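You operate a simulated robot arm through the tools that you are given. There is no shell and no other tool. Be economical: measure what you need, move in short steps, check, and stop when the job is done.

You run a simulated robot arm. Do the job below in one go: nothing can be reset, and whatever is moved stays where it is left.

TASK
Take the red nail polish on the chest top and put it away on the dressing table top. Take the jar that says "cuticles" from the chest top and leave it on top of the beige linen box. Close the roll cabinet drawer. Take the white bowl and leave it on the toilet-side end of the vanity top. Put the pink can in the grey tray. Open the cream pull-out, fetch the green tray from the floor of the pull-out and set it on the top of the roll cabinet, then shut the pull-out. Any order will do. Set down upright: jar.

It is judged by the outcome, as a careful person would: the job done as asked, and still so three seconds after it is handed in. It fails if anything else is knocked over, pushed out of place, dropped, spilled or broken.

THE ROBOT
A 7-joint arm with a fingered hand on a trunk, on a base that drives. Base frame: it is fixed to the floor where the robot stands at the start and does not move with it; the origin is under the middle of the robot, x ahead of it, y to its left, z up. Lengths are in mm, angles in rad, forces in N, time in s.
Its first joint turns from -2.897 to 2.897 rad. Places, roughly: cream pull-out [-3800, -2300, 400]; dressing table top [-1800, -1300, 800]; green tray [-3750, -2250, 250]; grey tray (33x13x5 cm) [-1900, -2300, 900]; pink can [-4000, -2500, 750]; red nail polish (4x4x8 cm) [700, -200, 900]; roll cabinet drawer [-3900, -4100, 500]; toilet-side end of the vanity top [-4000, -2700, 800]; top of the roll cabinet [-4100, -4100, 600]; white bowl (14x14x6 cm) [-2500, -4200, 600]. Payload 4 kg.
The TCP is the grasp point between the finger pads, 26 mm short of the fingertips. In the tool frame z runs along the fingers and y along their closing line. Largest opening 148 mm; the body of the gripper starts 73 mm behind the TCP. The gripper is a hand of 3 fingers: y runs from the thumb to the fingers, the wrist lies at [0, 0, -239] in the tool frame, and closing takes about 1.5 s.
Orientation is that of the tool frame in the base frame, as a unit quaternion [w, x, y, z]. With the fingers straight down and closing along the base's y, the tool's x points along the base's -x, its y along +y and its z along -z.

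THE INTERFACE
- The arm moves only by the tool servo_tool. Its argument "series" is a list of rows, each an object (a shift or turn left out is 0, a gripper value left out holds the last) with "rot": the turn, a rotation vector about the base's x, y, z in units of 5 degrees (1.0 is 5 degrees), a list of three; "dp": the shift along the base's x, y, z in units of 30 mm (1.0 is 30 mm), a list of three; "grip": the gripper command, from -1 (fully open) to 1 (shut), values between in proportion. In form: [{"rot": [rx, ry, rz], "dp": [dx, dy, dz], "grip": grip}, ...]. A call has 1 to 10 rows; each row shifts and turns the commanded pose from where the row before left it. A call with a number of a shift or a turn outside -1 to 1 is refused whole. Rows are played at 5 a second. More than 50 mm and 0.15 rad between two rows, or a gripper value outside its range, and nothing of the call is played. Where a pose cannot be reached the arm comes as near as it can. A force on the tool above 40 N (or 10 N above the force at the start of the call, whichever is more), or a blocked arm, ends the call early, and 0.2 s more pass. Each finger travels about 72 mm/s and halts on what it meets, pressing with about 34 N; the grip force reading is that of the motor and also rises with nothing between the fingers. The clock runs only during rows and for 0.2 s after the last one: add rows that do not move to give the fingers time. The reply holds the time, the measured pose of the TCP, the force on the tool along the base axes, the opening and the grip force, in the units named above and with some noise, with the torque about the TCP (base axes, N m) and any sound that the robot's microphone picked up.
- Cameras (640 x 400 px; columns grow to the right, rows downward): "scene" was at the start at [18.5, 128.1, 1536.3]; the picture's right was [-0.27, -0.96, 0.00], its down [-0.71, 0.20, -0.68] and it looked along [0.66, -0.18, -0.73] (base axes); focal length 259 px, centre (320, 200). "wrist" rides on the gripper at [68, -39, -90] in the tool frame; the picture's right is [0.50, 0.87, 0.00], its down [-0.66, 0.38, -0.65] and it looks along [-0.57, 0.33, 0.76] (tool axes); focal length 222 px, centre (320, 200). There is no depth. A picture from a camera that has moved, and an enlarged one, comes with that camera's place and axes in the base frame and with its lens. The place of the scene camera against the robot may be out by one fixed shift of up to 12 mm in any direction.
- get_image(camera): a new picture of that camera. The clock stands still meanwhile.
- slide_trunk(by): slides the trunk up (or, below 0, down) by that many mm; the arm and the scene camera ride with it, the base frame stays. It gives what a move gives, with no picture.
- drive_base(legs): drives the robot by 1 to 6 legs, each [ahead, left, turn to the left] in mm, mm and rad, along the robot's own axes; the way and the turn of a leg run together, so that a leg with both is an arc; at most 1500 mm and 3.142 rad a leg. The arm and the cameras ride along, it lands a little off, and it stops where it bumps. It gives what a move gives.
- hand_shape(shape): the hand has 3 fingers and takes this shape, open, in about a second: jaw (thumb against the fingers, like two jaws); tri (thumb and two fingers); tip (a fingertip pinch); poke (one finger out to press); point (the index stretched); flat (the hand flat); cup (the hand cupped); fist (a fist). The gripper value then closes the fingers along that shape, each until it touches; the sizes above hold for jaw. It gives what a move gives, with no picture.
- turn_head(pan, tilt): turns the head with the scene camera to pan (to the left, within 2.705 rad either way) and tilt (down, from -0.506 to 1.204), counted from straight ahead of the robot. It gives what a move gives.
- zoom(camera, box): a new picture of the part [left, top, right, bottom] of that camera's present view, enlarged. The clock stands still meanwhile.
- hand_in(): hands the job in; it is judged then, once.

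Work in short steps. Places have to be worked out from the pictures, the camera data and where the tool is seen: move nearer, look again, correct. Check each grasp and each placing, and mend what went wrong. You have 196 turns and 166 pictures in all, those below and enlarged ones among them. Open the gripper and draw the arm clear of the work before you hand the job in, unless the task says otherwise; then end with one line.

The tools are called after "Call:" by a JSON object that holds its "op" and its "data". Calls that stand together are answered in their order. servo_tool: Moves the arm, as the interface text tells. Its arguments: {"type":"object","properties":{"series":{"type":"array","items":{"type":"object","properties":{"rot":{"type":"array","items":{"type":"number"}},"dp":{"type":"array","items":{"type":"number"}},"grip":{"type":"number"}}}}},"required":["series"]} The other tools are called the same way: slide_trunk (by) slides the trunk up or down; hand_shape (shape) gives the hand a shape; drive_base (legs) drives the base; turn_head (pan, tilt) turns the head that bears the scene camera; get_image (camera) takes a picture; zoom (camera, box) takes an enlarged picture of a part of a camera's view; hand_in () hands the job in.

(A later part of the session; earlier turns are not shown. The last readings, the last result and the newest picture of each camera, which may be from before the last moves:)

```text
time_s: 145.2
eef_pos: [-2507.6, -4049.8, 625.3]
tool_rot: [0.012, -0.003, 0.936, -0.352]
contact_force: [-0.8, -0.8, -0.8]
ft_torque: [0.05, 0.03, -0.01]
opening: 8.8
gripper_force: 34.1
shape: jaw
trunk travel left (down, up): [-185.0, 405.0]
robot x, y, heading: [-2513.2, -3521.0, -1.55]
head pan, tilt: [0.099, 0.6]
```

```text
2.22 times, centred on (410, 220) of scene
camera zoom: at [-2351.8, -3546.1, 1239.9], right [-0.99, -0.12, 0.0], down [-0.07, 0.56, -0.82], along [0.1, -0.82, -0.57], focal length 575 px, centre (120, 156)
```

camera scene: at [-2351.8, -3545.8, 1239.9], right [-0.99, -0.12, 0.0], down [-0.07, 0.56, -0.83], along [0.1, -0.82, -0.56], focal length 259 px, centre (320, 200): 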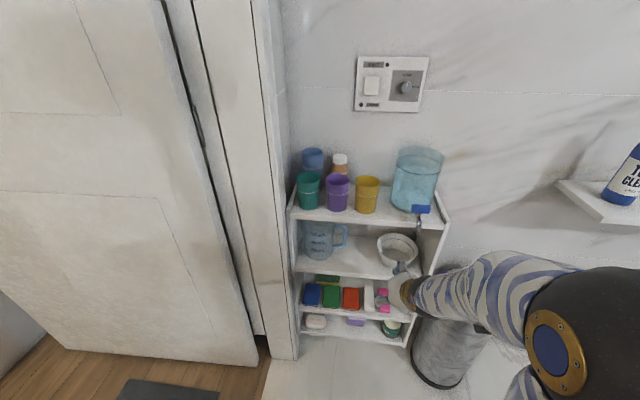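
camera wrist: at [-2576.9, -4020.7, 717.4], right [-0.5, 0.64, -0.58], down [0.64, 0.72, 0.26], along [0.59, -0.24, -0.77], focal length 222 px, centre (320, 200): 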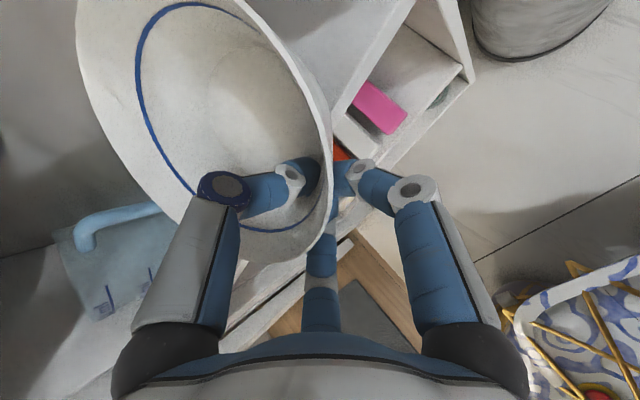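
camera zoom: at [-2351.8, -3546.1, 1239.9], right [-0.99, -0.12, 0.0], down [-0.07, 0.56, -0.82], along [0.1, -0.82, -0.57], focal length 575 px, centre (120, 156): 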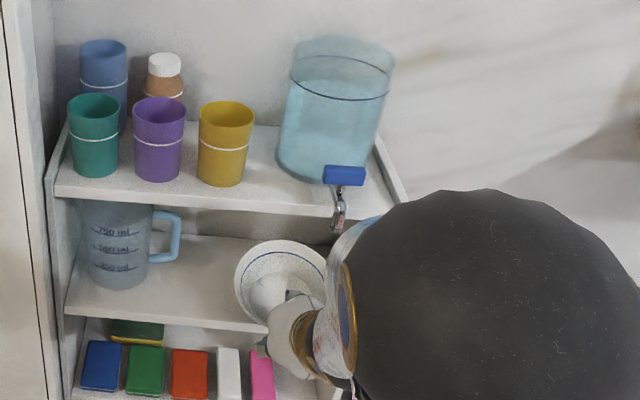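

Bowl is out cleanly and the jug is undisturbed. I'll pull back more, level the bowl a bit, and raise the trunk for travel.

Call:
{"op": "servo_tool", "data": {"series": [{"dp": [0, 1, 0.2]}, {"dp": [0, 1, 0.2]}, {"rot": [1, 0, 0], "dp": [0, 0.6, 0.3]}, {"rot": [1, 0, 0], "dp": [0, 0.4, 0.3]}, {"rot": [1, 0, 0], "dp": [0, 0.2, 0.3]}, {"rot": [1, 0, 0], "dp": [0, 0, 0.3]}]}}

Call:
{"op": "slide_trunk", "data": {"by": 350}}

Call:
{"op": "get_image", "data": {"camera": "scene"}}

Call:
{"op": "get_image", "data": {"camera": "wrist"}}

```text
time_s: 146.6
eef_pos: [-2497.6, -3974.6, 652.7]
tool_rot: [0.035, -0.01, 0.953, -0.301]
contact_force: [-0.2, 0.0, -1.0]
ft_torque: [0.04, 0.03, 0.0]
opening: 9.1
gripper_force: 34.3
shape: jaw
out of reach, approached as far as the arm can: row 4, 5, 6
trunk travel left (down, up): [-185.0, 405.0]
robot x, y, heading: [-2514.0, -3520.0, -1.545]
head pan, tilt: [0.099, 0.6]
```

```text
time_s: 148.5
eef_pos: [-2502.2, -3978.2, 832.8]
tool_rot: [0.032, -0.004, 0.954, -0.299]
contact_force: [-7.3, -24.6, -33.0]
ft_torque: [2.13, -0.87, 0.2]
opening: 6.0
gripper_force: 33.5
shape: jaw
trunk travel left (down, up): [-369.0, 221.0]
robot x, y, heading: [-2512.7, -3523.1, -1.545]
head pan, tilt: [0.099, 0.6]
stopped: the force on the tool passed its limit (the readings are from after the stop); the commanded pose is now the measured one
```

```text
102 pictures are left
camera scene: at [-2352.8, -3552.4, 1424.4], right [-0.99, -0.12, 0.0], down [-0.07, 0.56, -0.82], along [0.1, -0.82, -0.57], focal length 259 px, centre (320, 200)
```

scene: 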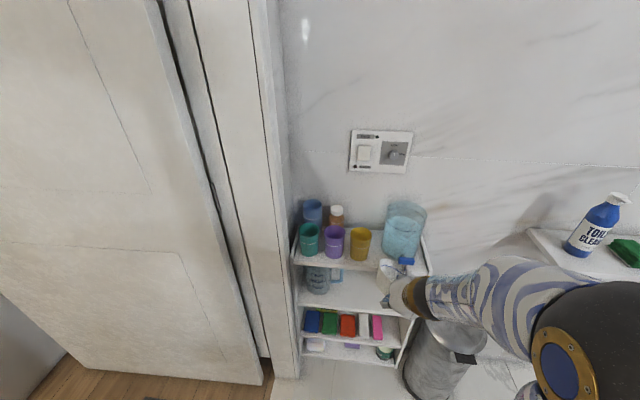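

```text
101 pictures are left
camera wrist: at [-2574.6, -3959.5, 925.4], right [-0.49, 0.7, -0.52], down [0.62, 0.7, 0.36], along [0.62, -0.15, -0.77], focal length 222 px, centre (320, 200)
```

wrist: 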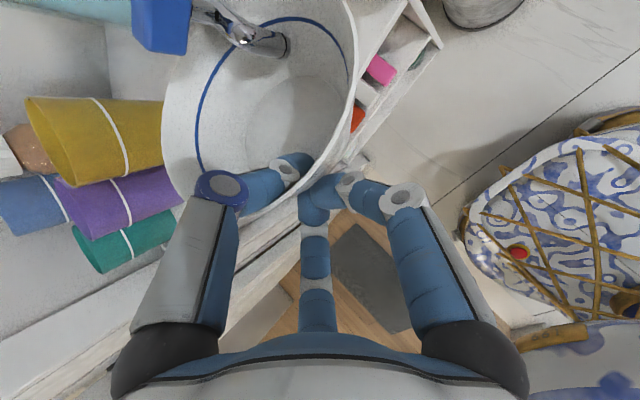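

The bowl's far rim met the dispenser tap while rising. I'll lower the trunk again and back the base away.

Call:
{"op": "slide_trunk", "data": {"by": -60}}

Call:
{"op": "get_image", "data": {"camera": "wrist"}}

Call:
{"op": "zoom", "data": {"camera": "scene", "box": [280, 170, 480, 330]}}

```text
time_s: 149.5
eef_pos: [-2500.1, -3975.5, 776.4]
tool_rot: [0.034, -0.006, 0.953, -0.3]
contact_force: [0.2, -0.8, -1.0]
ft_torque: [0.05, 0.0, 0.01]
opening: 6.2
gripper_force: 33.9
shape: jaw
trunk travel left (down, up): [-309.0, 281.0]
robot x, y, heading: [-2516.1, -3520.6, -1.546]
head pan, tilt: [0.099, 0.6]
```

```text
100 pictures are left
camera wrist: at [-2572.8, -3956.0, 868.0], right [-0.49, 0.69, -0.53], down [0.61, 0.7, 0.36], along [0.62, -0.15, -0.77], focal length 222 px, centre (320, 200)
```

wrist: 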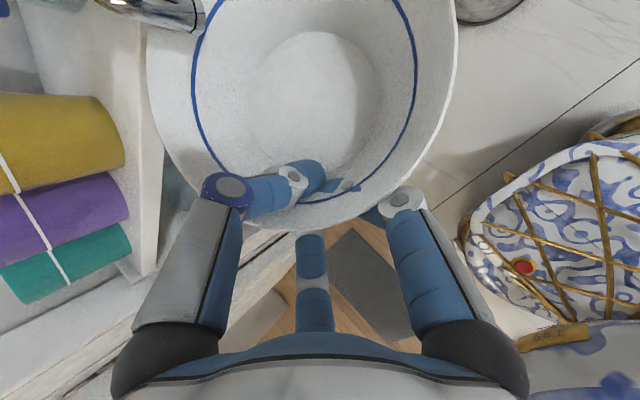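

```text
2.50 times, centred on (380, 250) of scene
camera zoom: at [-2352.0, -3546.3, 1364.4], right [-0.99, -0.12, 0.0], down [-0.07, 0.56, -0.83], along [0.1, -0.82, -0.56], focal length 647 px, centre (170, 75)
```

zoom: 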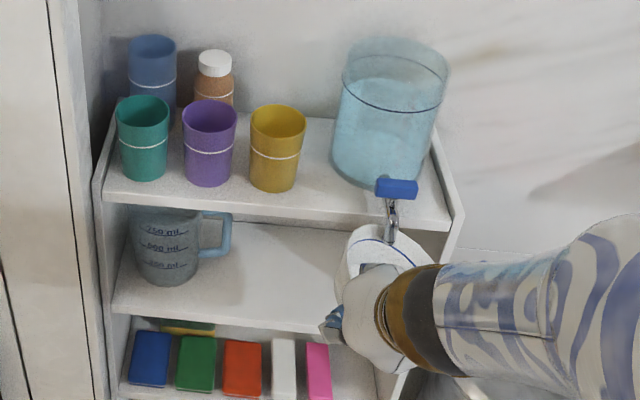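

Still gripped, and the dispenser stayed in place. Backing away 300 mm, then checking again.

Call:
{"op": "drive_base", "data": {"legs": [[-300, 0, 0]]}}

Call:
{"op": "slide_trunk", "data": {"by": 230}}

Call:
{"op": "get_image", "data": {"camera": "scene"}}

Call:
{"op": "get_image", "data": {"camera": "wrist"}}

```text
time_s: 151.5
eef_pos: [-2510.3, -3670.1, 774.9]
tool_rot: [0.032, -0.003, 0.953, -0.301]
contact_force: [-0.1, 0.1, -1.3]
ft_torque: [0.06, -0.02, -0.02]
opening: 6.5
gripper_force: 34.5
shape: jaw
trunk travel left (down, up): [-309.0, 281.0]
robot x, y, heading: [-2517.2, -3216.3, -1.551]
head pan, tilt: [0.099, 0.6]
```

```text
time_s: 153.9
eef_pos: [-2510.6, -3670.4, 1004.8]
tool_rot: [0.031, -0.002, 0.953, -0.3]
contact_force: [0.3, -0.1, -0.6]
ft_torque: [0.07, -0.05, 0.0]
opening: 6.6
gripper_force: 34.4
shape: jaw
trunk travel left (down, up): [-539.0, 51.0]
robot x, y, heading: [-2517.4, -3216.5, -1.554]
head pan, tilt: [0.099, 0.6]
```

```text
98 pictures are left
camera scene: at [-2358.0, -3243.4, 1594.3], right [-0.99, -0.11, 0.0], down [-0.06, 0.56, -0.83], along [0.09, -0.82, -0.56], focal length 259 px, centre (320, 200)
```

scene: 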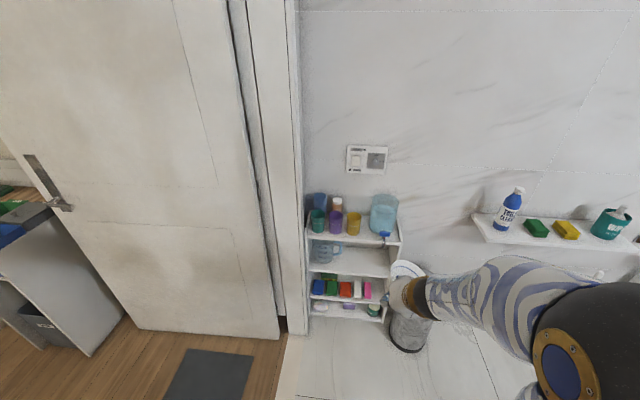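

```text
97 pictures are left
camera wrist: at [-2582.1, -3651.3, 1097.9], right [-0.49, 0.7, -0.53], down [0.62, 0.7, 0.36], along [0.62, -0.15, -0.77], focal length 222 px, centre (320, 200)
```

wrist: 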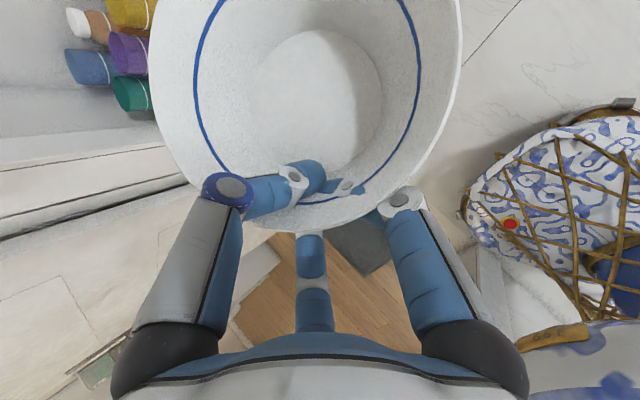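

The bowl is held well. I'll turn to face the vanity and approach its toilet-side end.

Call:
{"op": "drive_base", "data": {"legs": [[0, 0, -1.58], [450, -300, 0]]}}

Call:
{"op": "turn_head", "data": {"pan": -0.1, "tilt": 0.6}}

Call:
{"op": "get_image", "data": {"camera": "scene"}}

```text
time_s: 156.1
eef_pos: [-2746.2, -3609.9, 1005.6]
tool_rot: [-0.045, 0.246, 0.921, -0.298]
contact_force: [-0.6, -0.3, 0.0]
ft_torque: [0.04, -0.06, 0.01]
opening: 6.2
gripper_force: 34.3
shape: jaw
trunk travel left (down, up): [-539.0, 51.0]
robot x, y, heading: [-2517.6, -3216.7, -2.085]
head pan, tilt: [0.099, 0.6]
stopped in leg 1: the robot was blocked; the commanded pose is now the measured one
```

```text
time_s: 156.8
eef_pos: [-2747.4, -3609.8, 1004.9]
tool_rot: [-0.044, 0.249, 0.92, -0.299]
contact_force: [-0.5, 0.4, -0.7]
ft_torque: [0.05, -0.04, -0.01]
opening: 6.4
gripper_force: 33.9
shape: jaw
trunk travel left (down, up): [-539.0, 51.0]
robot x, y, heading: [-2520.9, -3216.5, -2.081]
head pan, tilt: [-0.099, 0.6]
```

```text
96 pictures are left
camera scene: at [-2401.6, -3315.6, 1596.3], right [-0.93, 0.37, -0.01], down [0.21, 0.51, -0.83], along [-0.3, -0.77, -0.56], focal length 259 px, centre (320, 200)
```

scene: 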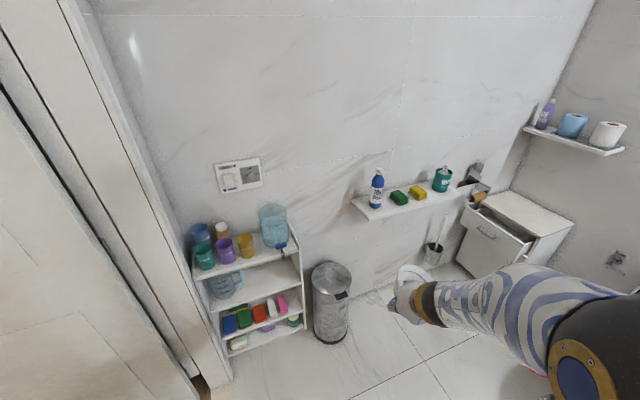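

The base's rear touched the wall beside the doorway. I'll strafe right away from it, then finish turning.

Call:
{"op": "drive_base", "data": {"legs": [[0, -350, 0], [0, 0, -1.06]]}}

Call:
{"op": "turn_head", "data": {"pan": -0.1, "tilt": 0.6}}

Call:
{"op": "get_image", "data": {"camera": "scene"}}

```text
time_s: 157.4
eef_pos: [-2747.3, -3607.7, 1006.0]
tool_rot: [-0.043, 0.246, 0.921, -0.298]
contact_force: [0.8, -0.5, -1.0]
ft_torque: [0.03, -0.02, 0.01]
opening: 6.5
gripper_force: 34.0
shape: jaw
trunk travel left (down, up): [-539.0, 51.0]
robot x, y, heading: [-2519.4, -3211.9, -2.08]
head pan, tilt: [-0.099, 0.6]
stopped in leg 1: the robot was blocked; the commanded pose is now the measured one
```

```text
time_s: 158.1
eef_pos: [-2747.6, -3609.0, 1004.8]
tool_rot: [-0.044, 0.247, 0.921, -0.299]
contact_force: [-0.9, -0.4, -0.5]
ft_torque: [0.02, -0.03, -0.04]
opening: 6.5
gripper_force: 34.2
shape: jaw
trunk travel left (down, up): [-539.0, 51.0]
robot x, y, heading: [-2523.4, -3214.9, -2.086]
head pan, tilt: [-0.099, 0.6]
```

```text
95 pictures are left
camera scene: at [-2403.6, -3314.5, 1596.3], right [-0.92, 0.38, -0.01], down [0.22, 0.51, -0.83], along [-0.31, -0.77, -0.56], focal length 259 px, centre (320, 200)
```

scene: 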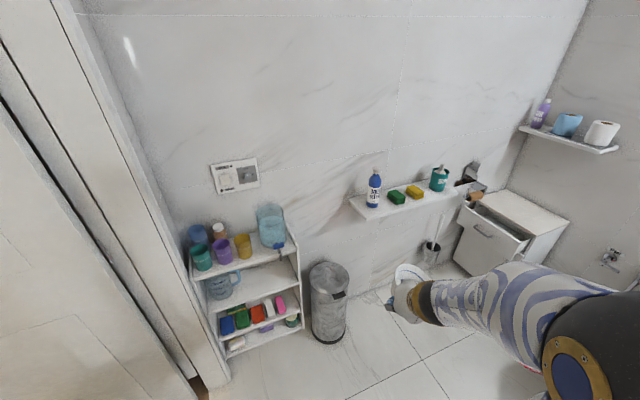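

Something blocks on the right. I'll look there.

Call:
{"op": "turn_head", "data": {"pan": -1.6, "tilt": 0.9}}

Call:
{"op": "get_image", "data": {"camera": "scene"}}

Call:
{"op": "turn_head", "data": {"pan": -2.5, "tilt": 0.9}}

Call:
{"op": "get_image", "data": {"camera": "scene"}}

```text
time_s: 159.7
eef_pos: [-2741.1, -3611.0, 1005.4]
tool_rot: [-0.048, 0.247, 0.921, -0.298]
contact_force: [0.7, -0.4, -1.3]
ft_torque: [0.04, -0.03, -0.06]
opening: 6.3
gripper_force: 34.9
shape: jaw
trunk travel left (down, up): [-539.0, 51.0]
robot x, y, heading: [-2523.7, -3211.3, -2.083]
head pan, tilt: [-1.6, 0.901]
```

```text
94 pictures are left
camera scene: at [-2424.2, -3199.4, 1569.6], right [0.52, 0.86, 0.0], down [0.67, -0.4, -0.62], along [-0.53, 0.32, -0.78], focal length 259 px, centre (320, 200)
```

scene: 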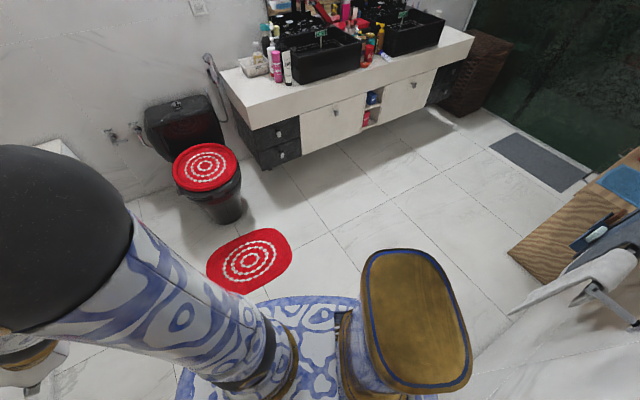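

```text
time_s: 160.8
eef_pos: [-2742.6, -3611.4, 1006.3]
tool_rot: [-0.048, 0.247, 0.921, -0.297]
contact_force: [-0.6, -1.6, 0.6]
ft_torque: [0.02, -0.05, 0.02]
opening: 6.3
gripper_force: 33.2
shape: jaw
trunk travel left (down, up): [-539.0, 51.0]
robot x, y, heading: [-2526.8, -3216.8, -2.08]
head pan, tilt: [-2.499, 0.901]
```

```text
93 pictures are left
camera scene: at [-2369.4, -3163.5, 1569.6], right [0.99, 0.13, 0.0], down [0.1, -0.78, -0.62], along [-0.08, 0.62, -0.78], focal length 259 px, centre (320, 200)
```

scene: 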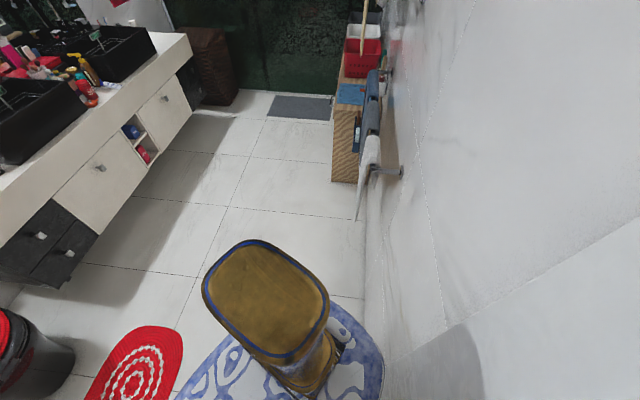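

The deck is against the wall on that side. I'll unwind the turn slightly and move straight away from the wall.

Call:
{"op": "drive_base", "data": {"legs": [[0, 0, 0.15], [180, -200, 0]]}}

```text
time_s: 163.4
eef_pos: [-2938.9, -3735.9, 1005.6]
tool_rot: [-0.026, 0.18, 0.936, -0.3]
contact_force: [0.0, -1.0, -0.3]
ft_torque: [0.05, -0.02, -0.03]
opening: 6.5
gripper_force: 33.8
shape: jaw
trunk travel left (down, up): [-539.0, 51.0]
robot x, y, heading: [-2777.6, -3307.1, -1.936]
head pan, tilt: [-2.499, 0.901]
```

Free now. I'll turn to face −x, then go around the red mat to a spot in front of the vanity's toilet-side end.

Call:
{"op": "drive_base", "data": {"legs": [[0, 0, -1.2], [0, -700, 0]]}}

Call:
{"op": "slide_trunk", "data": {"by": 45}}

Call:
{"op": "turn_head", "data": {"pan": 0.1, "tilt": 0.7}}

Call:
{"op": "get_image", "data": {"camera": "scene"}}

```text
time_s: 170.1
eef_pos: [-3268.9, -2643.4, 1005.0]
tool_rot: [-0.186, 0.661, 0.687, -0.238]
contact_force: [-0.3, 0.6, -1.3]
ft_torque: [-0.06, -0.05, -0.01]
opening: 6.2
gripper_force: 34.3
shape: jaw
trunk travel left (down, up): [-539.0, 51.0]
robot x, y, heading: [-2816.2, -2619.1, -3.093]
head pan, tilt: [-2.499, 0.901]
```

```text
time_s: 171.0
eef_pos: [-3269.8, -2643.0, 1049.4]
tool_rot: [-0.185, 0.661, 0.687, -0.238]
contact_force: [-0.6, 0.1, -0.6]
ft_torque: [-0.03, -0.05, 0.0]
opening: 6.3
gripper_force: 34.2
shape: jaw
trunk travel left (down, up): [-584.0, 6.0]
robot x, y, heading: [-2813.6, -2615.6, -3.091]
head pan, tilt: [-2.499, 0.901]
```

```text
time_s: 173.3
eef_pos: [-3268.6, -2642.0, 1050.4]
tool_rot: [-0.186, 0.661, 0.687, -0.238]
contact_force: [-0.6, 0.1, -0.9]
ft_torque: [-0.01, -0.02, -0.01]
opening: 6.4
gripper_force: 33.9
shape: jaw
trunk travel left (down, up): [-584.0, 6.0]
robot x, y, heading: [-2814.4, -2614.4, -3.097]
head pan, tilt: [0.099, 0.7]
```

```text
92 pictures are left
camera scene: at [-2830.5, -2778.9, 1630.7], right [-0.15, 0.99, 0.0], down [0.64, 0.1, -0.76], along [-0.76, -0.11, -0.64], focal length 259 px, centre (320, 200)
```

scene: 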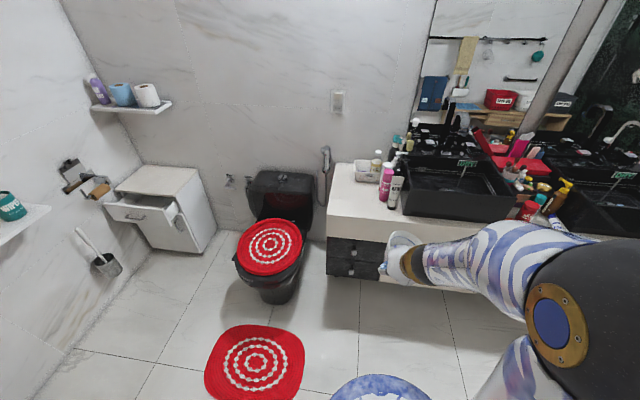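

The vanity top is at roughly z≈720, with its front edge x≈−3780. The free area near the toilet end is around (−3900,−2760). I'll drive closer.

Call:
{"op": "drive_base", "data": {"legs": [[500, -45, 0]]}}

Call:
{"op": "turn_head", "data": {"pan": 0.2, "tilt": 0.85}}

Call:
{"op": "get_image", "data": {"camera": "scene"}}

Call:
{"op": "get_image", "data": {"camera": "wrist"}}

```text
time_s: 176.2
eef_pos: [-3758.7, -2626.7, 1050.5]
tool_rot: [-0.184, 0.659, 0.689, -0.238]
contact_force: [0.6, 0.2, -1.2]
ft_torque: [0.01, -0.05, 0.02]
opening: 6.4
gripper_force: 33.8
shape: jaw
trunk travel left (down, up): [-584.0, 6.0]
robot x, y, heading: [-3306.0, -2596.6, -3.083]
head pan, tilt: [0.099, 0.7]
```

```text
time_s: 176.9
eef_pos: [-3759.9, -2626.2, 1050.6]
tool_rot: [-0.185, 0.658, 0.689, -0.239]
contact_force: [-0.4, 0.2, 0.4]
ft_torque: [-0.02, -0.05, -0.01]
opening: 6.3
gripper_force: 34.1
shape: jaw
trunk travel left (down, up): [-584.0, 6.0]
robot x, y, heading: [-3305.0, -2598.2, -3.084]
head pan, tilt: [0.201, 0.85]
```

```text
91 pictures are left
camera scene: at [-3311.9, -2766.6, 1618.5], right [-0.25, 0.97, 0.0], down [0.73, 0.19, -0.66], along [-0.64, -0.17, -0.75], focal length 259 px, centre (320, 200)
```

scene: 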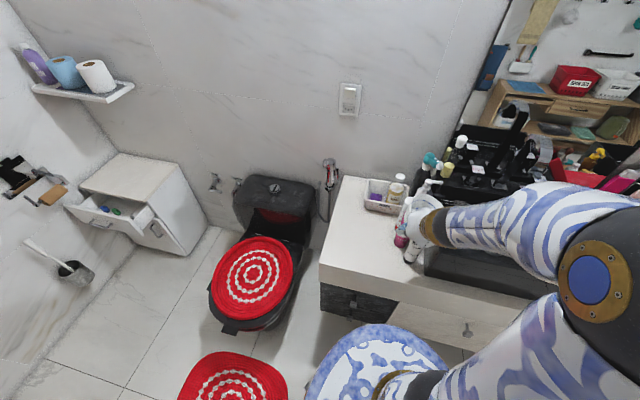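

```text
90 pictures are left
camera wrist: at [-3742.7, -2551.5, 1142.7], right [0.68, 0.51, -0.53], down [0.72, -0.59, 0.36], along [-0.13, -0.62, -0.77], focal length 222 px, centre (320, 200)
```

wrist: 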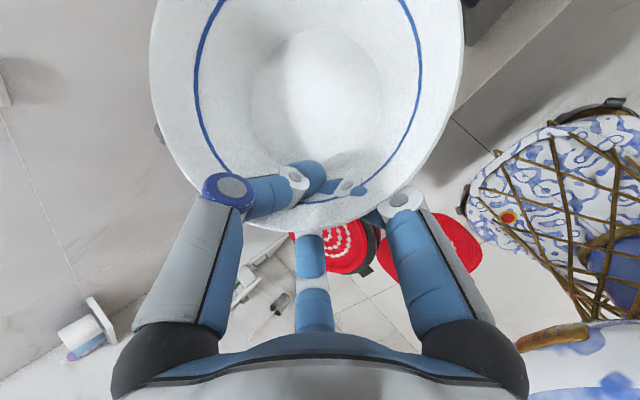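

The bowl hangs level, centre about (−46,+32) from the TCP and its bottom ~30 below. I'll move it above (−3880,−2772) and lower partway.

Call:
{"op": "servo_tool", "data": {"series": [{"dp": [-0.41, -1, 0]}, {"dp": [-0.41, -1, 0]}, {"dp": [-0.41, -1, 0]}, {"dp": [-0.41, -1, 0]}, {"dp": [-0.41, -1, 0]}, {"dp": [-0.41, -0.93, 0]}]}}

Call:
{"op": "servo_tool", "data": {"series": [{"dp": [0, 0, -1]}, {"dp": [0, 0, -1]}, {"dp": [0, 0, -1]}, {"dp": [0, 0, -1]}, {"dp": [0, 0, -1]}]}}

Call:
{"op": "get_image", "data": {"camera": "scene"}}

Call:
{"op": "get_image", "data": {"camera": "wrist"}}

```text
time_s: 178.3
eef_pos: [-3834.7, -2806.2, 1050.5]
tool_rot: [-0.184, 0.659, 0.689, -0.238]
contact_force: [-0.2, 0.1, -1.0]
ft_torque: [0.01, -0.05, 0.02]
opening: 6.3
gripper_force: 34.0
shape: jaw
trunk travel left (down, up): [-584.0, 6.0]
robot x, y, heading: [-3307.7, -2599.0, -3.086]
head pan, tilt: [0.201, 0.85]
```

```text
time_s: 179.5
eef_pos: [-3837.7, -2803.2, 902.1]
tool_rot: [-0.185, 0.659, 0.689, -0.239]
contact_force: [0.3, 0.3, -0.9]
ft_torque: [-0.02, -0.08, 0.02]
opening: 6.3
gripper_force: 34.2
shape: jaw
trunk travel left (down, up): [-584.0, 6.0]
robot x, y, heading: [-3305.6, -2602.2, -3.085]
head pan, tilt: [0.201, 0.85]
```

```text
89 pictures are left
camera scene: at [-3312.3, -2766.8, 1618.5], right [-0.25, 0.97, 0.0], down [0.73, 0.19, -0.66], along [-0.64, -0.17, -0.75], focal length 259 px, centre (320, 200)
```

scene: 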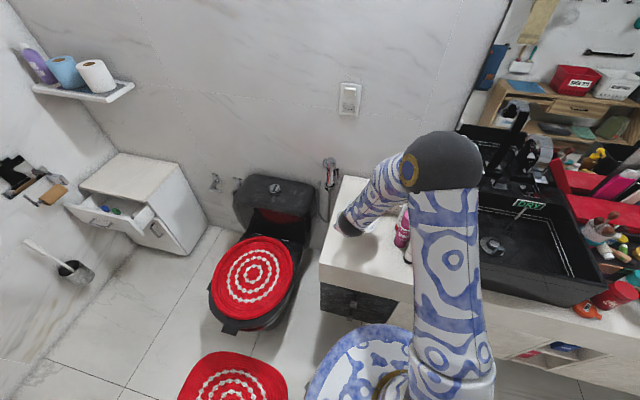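

```text
88 pictures are left
camera wrist: at [-3821.2, -2728.3, 993.4], right [0.68, 0.51, -0.53], down [0.72, -0.59, 0.36], along [-0.13, -0.62, -0.77], focal length 222 px, centre (320, 200)
```

wrist: 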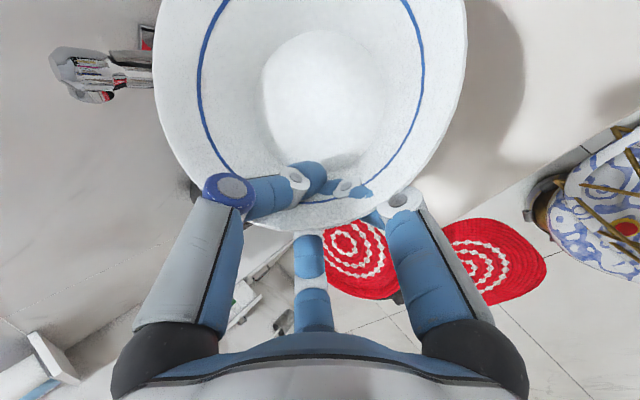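

Lowering slowly until contact.

Call:
{"op": "servo_tool", "data": {"series": [{"dp": [0, 0, -0.5]}, {"dp": [0, 0, -0.5]}, {"dp": [0, 0, -0.4]}, {"dp": [0, 0, -0.3]}, {"dp": [0, 0, -0.2]}, {"dp": [0, 0, -0.2]}, {"dp": [0, 0, -0.2]}, {"dp": [0, 0, -0.2]}, {"dp": [0, 0, -0.2]}, {"dp": [0, 0, -0.2]}]}}

Call:
{"op": "get_image", "data": {"camera": "wrist"}}

```text
time_s: 181.7
eef_pos: [-3833.9, -2804.5, 814.2]
tool_rot: [-0.185, 0.658, 0.69, -0.238]
contact_force: [-0.1, -1.2, 1.8]
ft_torque: [0.06, 0.01, 0.0]
opening: 6.2
gripper_force: 33.7
shape: jaw
trunk travel left (down, up): [-584.0, 6.0]
robot x, y, heading: [-3303.3, -2599.7, -3.086]
head pan, tilt: [0.201, 0.85]
```

```text
87 pictures are left
camera wrist: at [-3816.6, -2729.9, 906.5], right [0.68, 0.51, -0.53], down [0.72, -0.59, 0.36], along [-0.13, -0.62, -0.77], focal length 222 px, centre (320, 200)
```

wrist: 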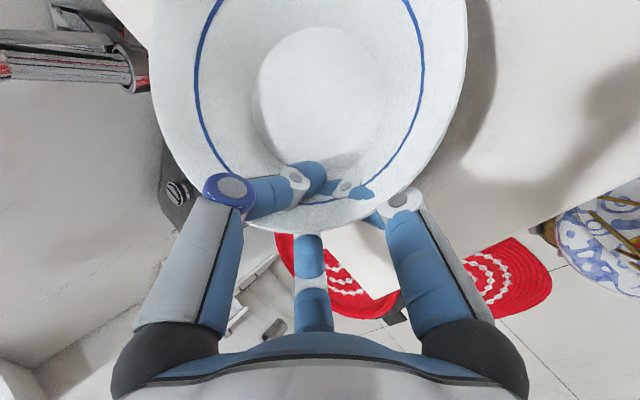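

Contact is just starting. I'll lower a few mm more and release.

Call:
{"op": "servo_tool", "data": {"series": [{"dp": [0, 0, -0.12]}, {"dp": [0, 0, -0.12]}, {}]}}

Call:
{"op": "servo_tool", "data": {"series": [{"grip": 0.8}, {"grip": 0.6}, {"grip": 0.4}, {}, {}]}}

Call:
{"op": "get_image", "data": {"camera": "wrist"}}

```text
time_s: 182.5
eef_pos: [-3835.2, -2804.7, 808.0]
tool_rot: [-0.185, 0.658, 0.69, -0.238]
contact_force: [-0.2, -1.1, 2.1]
ft_torque: [0.12, 0.05, -0.01]
opening: 6.3
gripper_force: 33.9
shape: jaw
trunk travel left (down, up): [-584.0, 6.0]
robot x, y, heading: [-3304.2, -2598.3, -3.082]
head pan, tilt: [0.201, 0.85]
```

```text
time_s: 183.7
eef_pos: [-3833.2, -2803.9, 806.6]
tool_rot: [-0.184, 0.658, 0.689, -0.239]
contact_force: [-0.3, 0.3, 0.7]
ft_torque: [0.01, 0.02, -0.03]
opening: 43.8
gripper_force: 0.0
shape: jaw
trunk travel left (down, up): [-584.0, 6.0]
robot x, y, heading: [-3301.3, -2595.1, -3.086]
head pan, tilt: [0.201, 0.85]
```

```text
86 pictures are left
camera wrist: at [-3816.8, -2729.5, 899.3], right [0.68, 0.51, -0.53], down [0.72, -0.59, 0.36], along [-0.13, -0.62, -0.77], focal length 222 px, centre (320, 200)
```

wrist: 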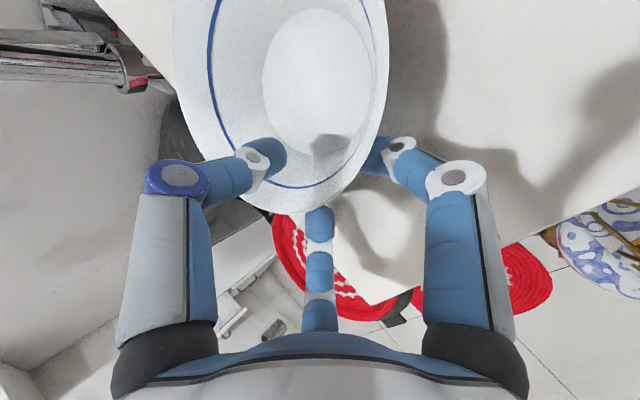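

Released, and the bowl sits on the vanity. I'll retreat along the tool axis.

Call:
{"op": "servo_tool", "data": {"series": [{"dp": [0.57, 0.085, 0.82], "grip": 0.2}, {"dp": [0.57, 0.085, 0.82]}, {"dp": [0.57, 0.085, 0.82]}, {"dp": [0.57, 0.085, 0.82]}, {"dp": [0, 0, 1]}, {"dp": [0, 0, 1]}, {"dp": [0, 0.3, 1]}]}}

Call:
{"op": "get_image", "data": {"camera": "wrist"}}

Call:
{"op": "get_image", "data": {"camera": "scene"}}

```text
time_s: 185.3
eef_pos: [-3762.8, -2785.2, 996.1]
tool_rot: [-0.185, 0.659, 0.689, -0.238]
contact_force: [0.5, 0.8, -0.1]
ft_torque: [-0.02, -0.02, 0.0]
opening: 59.0
gripper_force: 0.1
shape: jaw
trunk travel left (down, up): [-584.0, 6.0]
robot x, y, heading: [-3303.7, -2598.3, -3.083]
head pan, tilt: [0.201, 0.85]
```

```text
85 pictures are left
camera wrist: at [-3745.8, -2710.2, 1088.1], right [0.68, 0.51, -0.53], down [0.72, -0.59, 0.36], along [-0.13, -0.62, -0.77], focal length 222 px, centre (320, 200)
```

wrist: 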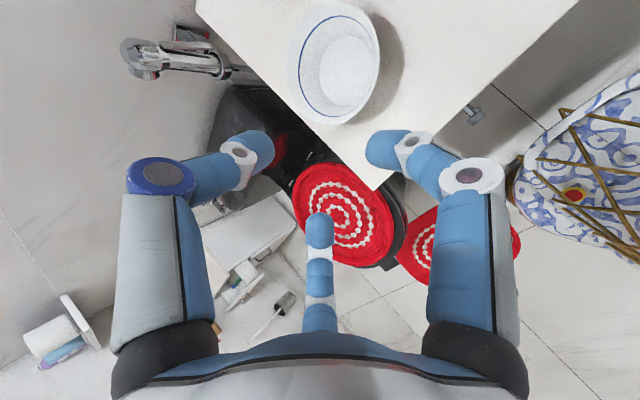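

```text
84 pictures are left
camera scene: at [-3311.3, -2766.6, 1618.5], right [-0.25, 0.97, 0.0], down [0.73, 0.19, -0.66], along [-0.64, -0.17, -0.75], focal length 259 px, centre (320, 200)
```

scene: 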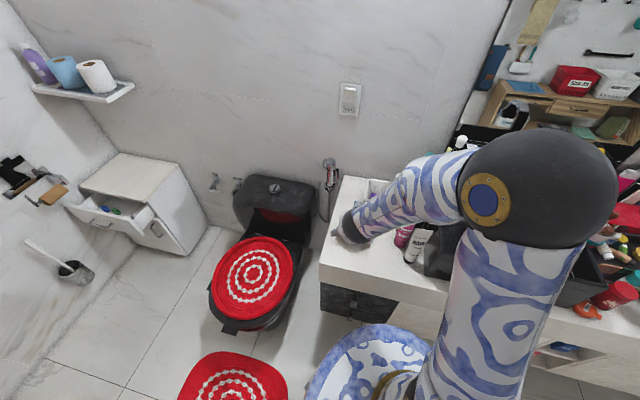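

The bowl stands on the toilet-side end. I'll bring the tool upright and retract so I can see the vanity items (pink can).

Call:
{"op": "servo_tool", "data": {"series": [{"rot": [0.148, -0.98, 0], "dp": [0.3, 0.3, 0.2]}, {"rot": [0.148, -0.98, 0], "dp": [0.3, 0.3, 0.2]}, {"rot": [0.148, -0.98, 0], "dp": [0.3, 0.3, 0.2]}, {"rot": [0.148, -0.98, 0], "dp": [0.3, 0.3, 0.2]}, {"rot": [0.148, -0.98, 0], "dp": [0.3, 0.3, 0.2]}, {"rot": [0.148, -0.98, 0], "dp": [0.3, 0.3, 0]}, {"rot": [0.148, -0.98, 0], "dp": [0.3, 0.3, 0]}]}}

Call:
{"op": "turn_head", "data": {"pan": -0.1, "tilt": 0.75}}

Call:
{"op": "get_image", "data": {"camera": "scene"}}

Call:
{"op": "get_image", "data": {"camera": "wrist"}}

```text
time_s: 186.9
eef_pos: [-3701.5, -2723.9, 1026.4]
tool_rot: [-0.002, 0.691, 0.723, -0.003]
contact_force: [0.1, -0.4, -0.1]
ft_torque: [-0.01, -0.01, -0.02]
opening: 58.9
gripper_force: 0.0
shape: jaw
trunk travel left (down, up): [-584.0, 6.0]
robot x, y, heading: [-3306.5, -2600.4, -3.087]
head pan, tilt: [0.201, 0.85]
```

```text
time_s: 187.7
eef_pos: [-3702.8, -2722.3, 1025.9]
tool_rot: [-0.003, 0.691, 0.723, -0.003]
contact_force: [-0.5, 0.5, -0.8]
ft_torque: [0.0, 0.02, -0.01]
opening: 59.0
gripper_force: 0.1
shape: jaw
trunk travel left (down, up): [-584.0, 6.0]
robot x, y, heading: [-3302.8, -2596.2, -3.087]
head pan, tilt: [-0.099, 0.75]
```

```text
83 pictures are left
camera scene: at [-3319.0, -2743.3, 1626.5], right [0.04, 1.0, 0.0], down [0.68, -0.03, -0.73], along [-0.73, 0.03, -0.68], focal length 259 px, centre (320, 200)
```

scene: 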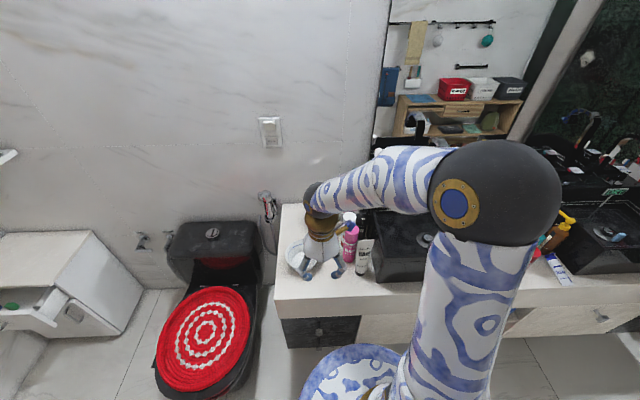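

```text
82 pictures are left
camera wrist: at [-3741.9, -2656.4, 1116.3], right [0.84, 0.54, -0.01], down [0.41, -0.64, 0.65], along [0.35, -0.55, -0.76], focal length 222 px, centre (320, 200)
```

wrist: 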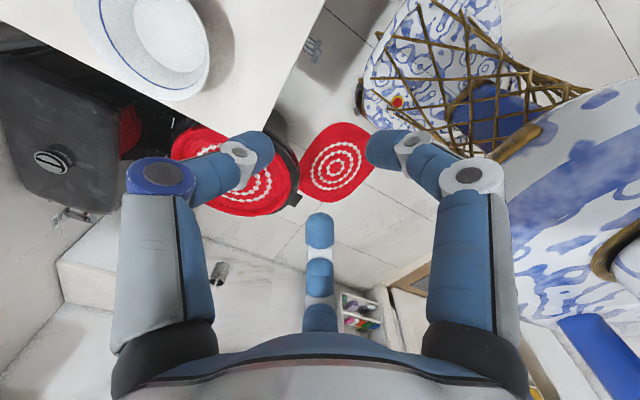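

I can see a pink item beside the hand. I'll zoom in there.

Call:
{"op": "zoom", "data": {"camera": "scene", "box": [270, 180, 430, 300]}}

```text
3.33 times, centred on (350, 240) of scene
camera zoom: at [-3319.0, -2743.3, 1626.5], right [0.04, 1.0, 0.0], down [0.68, -0.03, -0.73], along [-0.73, 0.03, -0.68], focal length 863 px, centre (220, 67)
```

zoom: 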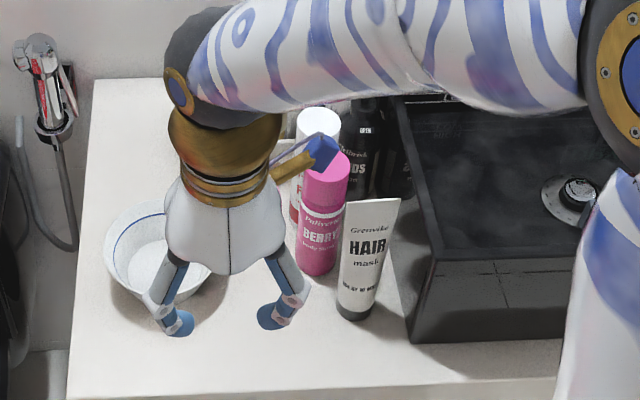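

The pink can is at about (−3883,−2609), top ≈950, with a tube in front-right and bottles behind. I'll yaw about −70° so the fingers fit in the gaps and move above it.

Call:
{"op": "servo_tool", "data": {"series": [{"rot": [0, 0, -0.94], "dp": [-0.1, 0.25, 0.25]}, {"rot": [0, 0, -0.94], "dp": [-0.1, 0.25, 0.25]}, {"rot": [0, 0, -0.94], "dp": [-0.1, 0.25, 0.25]}, {"rot": [0, 0, -0.94], "dp": [-0.2, 0.25, 0.25]}, {"rot": [0, 0, -0.94], "dp": [-0.2, 0.25, 0.2]}, {"rot": [0, 0, -0.94], "dp": [-0.4, 0.25, 0]}, {"rot": [0, 0, -0.94], "dp": [-0.4, 0.25, 0]}, {"rot": [0, 0, -0.94], "dp": [-0.5, 0.25, 0]}]}}

Call:
{"op": "servo_tool", "data": {"series": [{"rot": [0, 0, -0.94], "dp": [-0.5, 0.25, 0], "grip": 0.05}, {"rot": [0, 0, -0.94], "dp": [-0.5, 0.25, 0]}, {"rot": [0, 0, -0.94], "dp": [-0.5, 0.25, 0]}, {"rot": [0, 0, -0.94], "dp": [-0.6, 0.25, 0]}, {"rot": [0, 0, -0.94], "dp": [-0.6, 0.25, 0]}, {"rot": [0, 0, -0.94], "dp": [-0.6, 0.25, 0]}, {"rot": [0, 0, -0.94], "dp": [-0.6, 0.25, 0]}]}}

Call:
{"op": "get_image", "data": {"camera": "wrist"}}

Call:
{"op": "zoom", "data": {"camera": "scene", "box": [270, 150, 470, 300]}}

```text
time_s: 189.5
eef_pos: [-3761.6, -2662.1, 1059.0]
tool_rot: [-0.004, 0.887, 0.462, -0.003]
contact_force: [-0.2, -0.2, -0.1]
ft_torque: [0.01, 0.02, -0.03]
opening: 58.8
gripper_force: 0.1
shape: jaw
trunk travel left (down, up): [-584.0, 6.0]
robot x, y, heading: [-3308.9, -2598.3, -3.085]
head pan, tilt: [-0.099, 0.75]
```

```text
time_s: 191.1
eef_pos: [-3880.1, -2608.8, 1060.5]
tool_rot: [-0.005, 0.982, 0.191, -0.001]
contact_force: [0.5, 0.3, 0.3]
ft_torque: [0.0, -0.02, 0.01]
opening: 69.7
gripper_force: 0.0
shape: jaw
trunk travel left (down, up): [-584.0, 6.0]
robot x, y, heading: [-3305.9, -2597.6, -3.086]
head pan, tilt: [-0.099, 0.75]
```

```text
80 pictures are left
camera wrist: at [-3829.6, -2547.7, 1150.6], right [0.79, -0.62, -0.01], down [-0.46, -0.6, 0.65], along [-0.4, -0.51, -0.76], focal length 222 px, centre (320, 200)
```

wrist: 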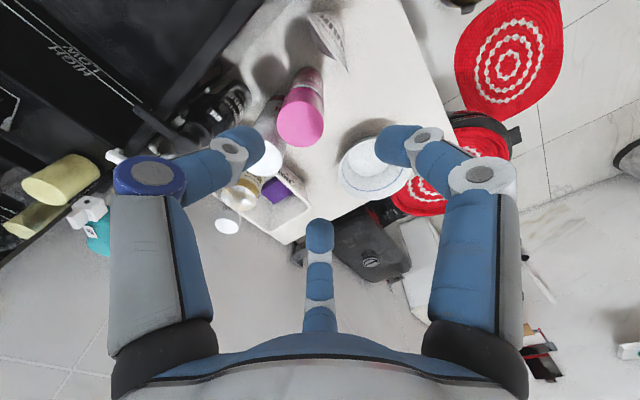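

```text
2.67 times, centred on (370, 225) of scene
camera zoom: at [-3319.4, -2743.1, 1626.5], right [0.04, 1.0, 0.0], down [0.68, -0.03, -0.73], along [-0.73, 0.03, -0.68], focal length 690 px, centre (187, 133)
```

zoom: 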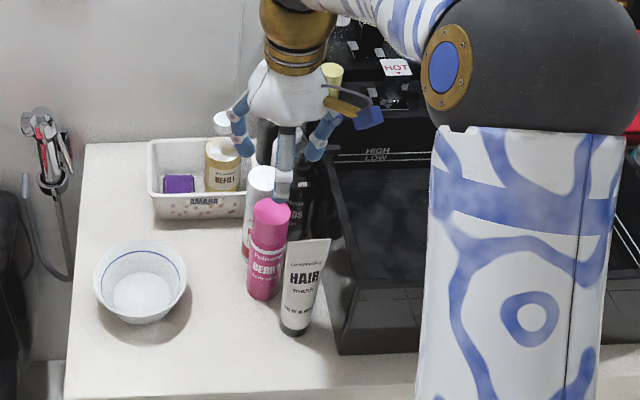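

Refined: can at (−3900,−2607), top ≈930; neighbours at bearings 36°, 122° and 180°. I'll adjust the yaw by −14°, narrow to about 62 mm, and descend partway to check.

Call:
{"op": "servo_tool", "data": {"series": [{"rot": [0, 0, -0.95], "dp": [-0.33, 0.05, -0.6], "grip": 0.15}, {"rot": [0, 0, -0.95], "dp": [-0.33, 0, -0.7]}, {"rot": [0, 0, -0.95], "dp": [0, 0, -0.6]}, {"dp": [0, 0, -0.4]}]}}

Call:
{"op": "get_image", "data": {"camera": "wrist"}}

Call:
{"op": "zoom", "data": {"camera": "scene", "box": [310, 160, 410, 270]}}

```text
time_s: 192.1
eef_pos: [-3897.4, -2607.7, 990.4]
tool_rot: [-0.004, 0.998, 0.068, -0.001]
contact_force: [0.3, 0.1, 0.3]
ft_torque: [0.0, 0.0, 0.02]
opening: 63.1
gripper_force: 0.0
shape: jaw
trunk travel left (down, up): [-584.0, 6.0]
robot x, y, heading: [-3304.2, -2599.4, -3.083]
head pan, tilt: [-0.099, 0.75]
```

```text
78 pictures are left
camera wrist: at [-3834.8, -2561.1, 1081.0], right [0.61, -0.79, -0.01], down [-0.6, -0.47, 0.65], along [-0.52, -0.39, -0.76], focal length 222 px, centre (320, 200)
```

wrist: 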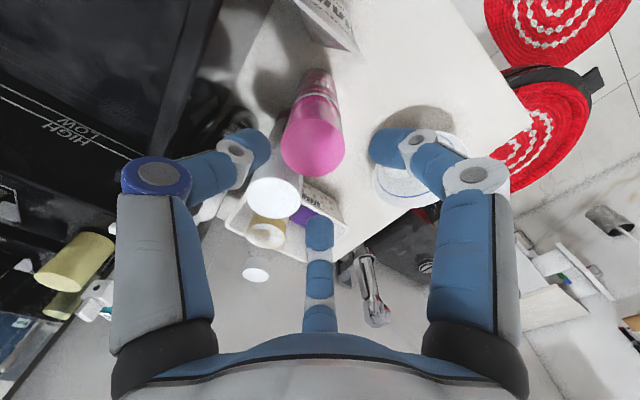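

```text
3.64 times, centred on (360, 215) of scene
camera zoom: at [-3319.3, -2743.2, 1626.5], right [0.04, 1.0, 0.0], down [0.68, -0.03, -0.73], along [-0.73, 0.03, -0.68], focal length 941 px, centre (174, 146)
```

zoom: 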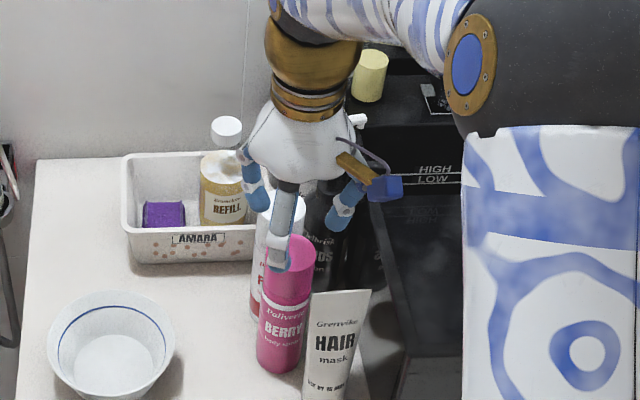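

Alignment is good. I'll descend to z≈915 with a small correction, then close.

Call:
{"op": "servo_tool", "data": {"series": [{"dp": [-0.08, 0.13, -0.8]}, {"dp": [0, 0, -0.8]}, {"dp": [0, 0, -0.8]}]}}

Call:
{"op": "get_image", "data": {"camera": "wrist"}}

```text
time_s: 192.9
eef_pos: [-3900.4, -2606.2, 918.2]
tool_rot: [-0.004, 0.998, 0.069, -0.001]
contact_force: [0.3, -1.3, 0.1]
ft_torque: [-0.03, 0.01, 0.02]
opening: 63.4
gripper_force: 0.0
shape: jaw
trunk travel left (down, up): [-584.0, 6.0]
robot x, y, heading: [-3306.3, -2598.5, -3.086]
head pan, tilt: [-0.099, 0.75]
```

```text
76 pictures are left
camera wrist: at [-3837.2, -2557.8, 1007.5], right [0.61, -0.79, -0.01], down [-0.6, -0.47, 0.65], along [-0.52, -0.4, -0.76], focal length 222 px, centre (320, 200)
```

wrist: 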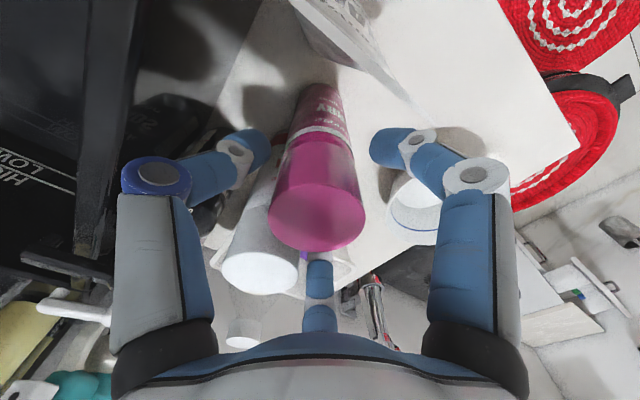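

The fingers surround the can's cap section. Closing now.

Call:
{"op": "servo_tool", "data": {"series": [{"grip": 0.4}, {"grip": 1}, {}, {}, {}]}}

Call:
{"op": "servo_tool", "data": {"series": [{"dp": [0, 0, 0.3]}, {"dp": [0, 0, 0.6]}, {"dp": [0, 0, 0.8]}, {"dp": [0, 0, 1]}, {"dp": [0, 0, 1]}, {"dp": [0, 0, 1]}]}}

Call:
{"op": "get_image", "data": {"camera": "wrist"}}

Call:
{"op": "zoom", "data": {"camera": "scene", "box": [270, 120, 470, 300]}}

```text
time_s: 194.1
eef_pos: [-3900.3, -2606.2, 917.8]
tool_rot: [-0.005, 0.998, 0.069, 0.001]
contact_force: [-0.8, 0.2, -1.9]
ft_torque: [0.01, 0.04, -0.01]
opening: 41.3
gripper_force: 33.9
shape: jaw
trunk travel left (down, up): [-584.0, 6.0]
robot x, y, heading: [-3306.4, -2597.3, -3.084]
head pan, tilt: [-0.099, 0.75]
```

```text
time_s: 195.5
eef_pos: [-3898.4, -2602.0, 1059.2]
tool_rot: [-0.004, 0.998, 0.069, 0.0]
contact_force: [0.2, 0.0, -2.2]
ft_torque: [0.0, 0.02, 0.0]
opening: 40.9
gripper_force: 34.2
shape: jaw
trunk travel left (down, up): [-584.0, 6.0]
robot x, y, heading: [-3305.5, -2596.0, -3.081]
head pan, tilt: [-0.099, 0.75]
```

```text
75 pictures are left
camera wrist: at [-3834.8, -2554.7, 1150.7], right [0.61, -0.79, -0.01], down [-0.6, -0.47, 0.65], along [-0.52, -0.4, -0.76], focal length 222 px, centre (320, 200)
```

wrist: 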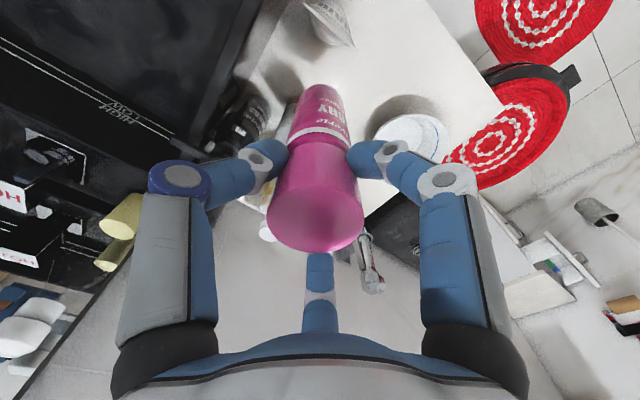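

```text
2.22 times, centred on (370, 210) of scene
camera zoom: at [-3319.0, -2743.2, 1626.5], right [0.04, 1.0, 0.0], down [0.68, -0.03, -0.73], along [-0.73, 0.03, -0.68], focal length 575 px, centre (209, 178)
```

zoom: 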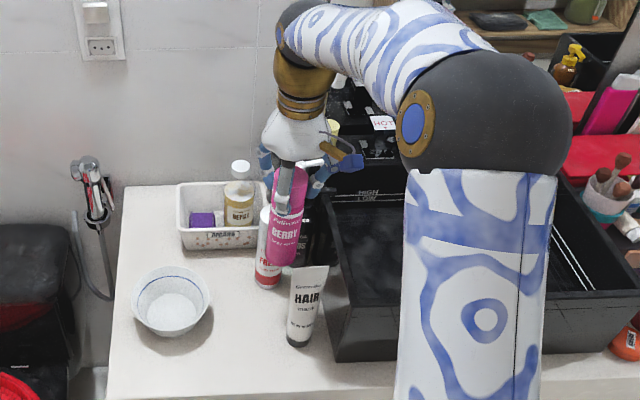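

Can is held, neighbours still upright. I'll raise more to clear the tube, then retract.

Call:
{"op": "servo_tool", "data": {"series": [{"dp": [0, 0, 1]}, {"dp": [0, 0, 1]}, {"dp": [0.6, -0.3, 0.5]}, {"dp": [1, -0.3, 0]}, {"dp": [1, -0.3, 0]}, {"dp": [1, 0, 0]}, {"dp": [1, 0, 0]}, {"dp": [1, 0, 0]}]}}

Call:
{"op": "zoom", "data": {"camera": "scene", "box": [230, 80, 550, 280]}}

```text
time_s: 197.3
eef_pos: [-3734.1, -2629.9, 1133.4]
tool_rot: [-0.004, 0.998, 0.068, -0.001]
contact_force: [0.9, -0.9, -1.5]
ft_torque: [-0.02, 0.0, 0.0]
opening: 41.2
gripper_force: 34.1
shape: jaw
trunk travel left (down, up): [-584.0, 6.0]
robot x, y, heading: [-3307.3, -2595.5, -3.08]
head pan, tilt: [-0.099, 0.75]
```

```text
2.00 times, centred on (390, 180) of scene
camera zoom: at [-3318.5, -2743.3, 1626.5], right [0.04, 1.0, 0.0], down [0.68, -0.03, -0.73], along [-0.73, 0.03, -0.68], focal length 518 px, centre (180, 240)
```

zoom: 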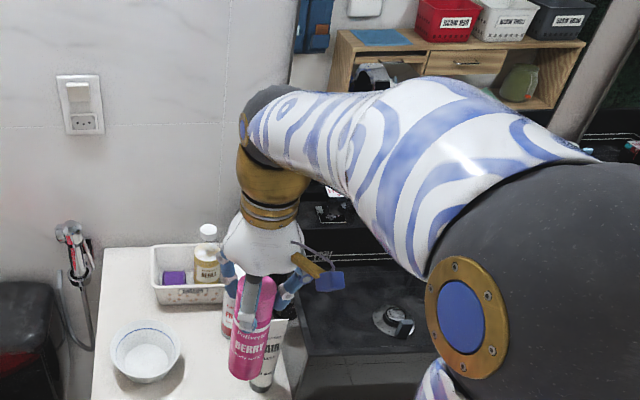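

Can secured. I'll carry it to the bedroom's grey tray, keeping heading π: back up, strafe to the doorway line, reverse out.

Call:
{"op": "drive_base", "data": {"legs": [[-480, 0, -0.06], [0, 940, 0]]}}

```text
time_s: 204.6
eef_pos: [-3233.5, -3523.3, 1133.1]
tool_rot: [-0.005, 0.999, 0.054, 0.0]
contact_force: [0.0, 0.0, -2.1]
ft_torque: [0.02, -0.02, 0.01]
opening: 41.0
gripper_force: 34.0
shape: jaw
trunk travel left (down, up): [-584.0, 6.0]
robot x, y, heading: [-2807.5, -3502.8, -3.113]
head pan, tilt: [-0.099, 0.75]
```

Straighten, centre on y≈−3560, and reverse through the doorway.

Call:
{"op": "drive_base", "data": {"legs": [[0, 55, -0.028], [-1450, 0, 0]]}}

```text
time_s: 212.4
eef_pos: [-1773.1, -3566.8, 1133.4]
tool_rot: [-0.004, 0.999, 0.041, 0.0]
contact_force: [-0.1, 0.1, -1.8]
ft_torque: [-0.01, -0.04, 0.04]
opening: 41.0
gripper_force: 33.7
shape: jaw
trunk travel left (down, up): [-584.0, 6.0]
robot x, y, heading: [-1341.6, -3555.6, -3.137]
head pan, tilt: [-0.099, 0.75]
```

Out in the bedroom. I'll back up a bit more and strafe to face the shelf with the grey tray.

Call:
{"op": "drive_base", "data": {"legs": [[-180, 0, 0], [0, -1150, 0]]}}

Call:
{"op": "turn_head", "data": {"pan": 0.0, "tilt": 0.75}}

Call:
{"op": "get_image", "data": {"camera": "scene"}}

```text
time_s: 219.3
eef_pos: [-1604.1, -2429.5, 1133.5]
tool_rot: [-0.004, 0.999, 0.045, 0.0]
contact_force: [-0.7, 0.0, -2.1]
ft_torque: [-0.01, 0.0, 0.0]
opening: 41.0
gripper_force: 34.2
shape: jaw
trunk travel left (down, up): [-584.0, 6.0]
robot x, y, heading: [-1173.7, -2419.5, -3.131]
head pan, tilt: [-0.099, 0.75]
```

```text
time_s: 220.0
eef_pos: [-1604.0, -2430.4, 1133.1]
tool_rot: [-0.005, 0.999, 0.045, -0.001]
contact_force: [0.2, 0.5, -2.2]
ft_torque: [-0.02, 0.04, -0.03]
opening: 40.9
gripper_force: 34.4
shape: jaw
trunk travel left (down, up): [-584.0, 6.0]
robot x, y, heading: [-1173.8, -2417.0, -3.126]
head pan, tilt: [0.0, 0.75]
```

```text
72 pictures are left
camera scene: at [-1193.3, -2571.1, 1626.5], right [-0.01, 1.0, 0.0], down [0.68, 0.01, -0.73], along [-0.73, -0.01, -0.68], focal length 259 px, centre (320, 200)
```

scene: 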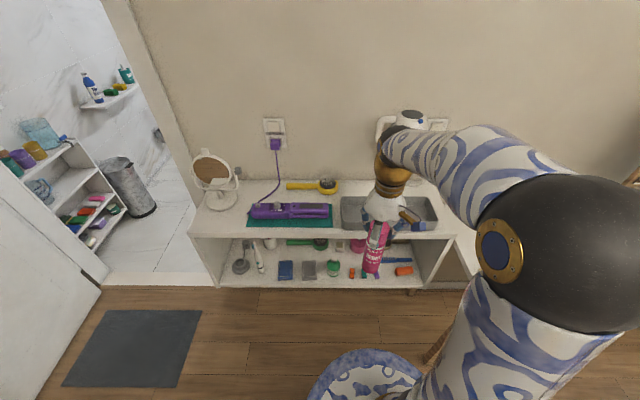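

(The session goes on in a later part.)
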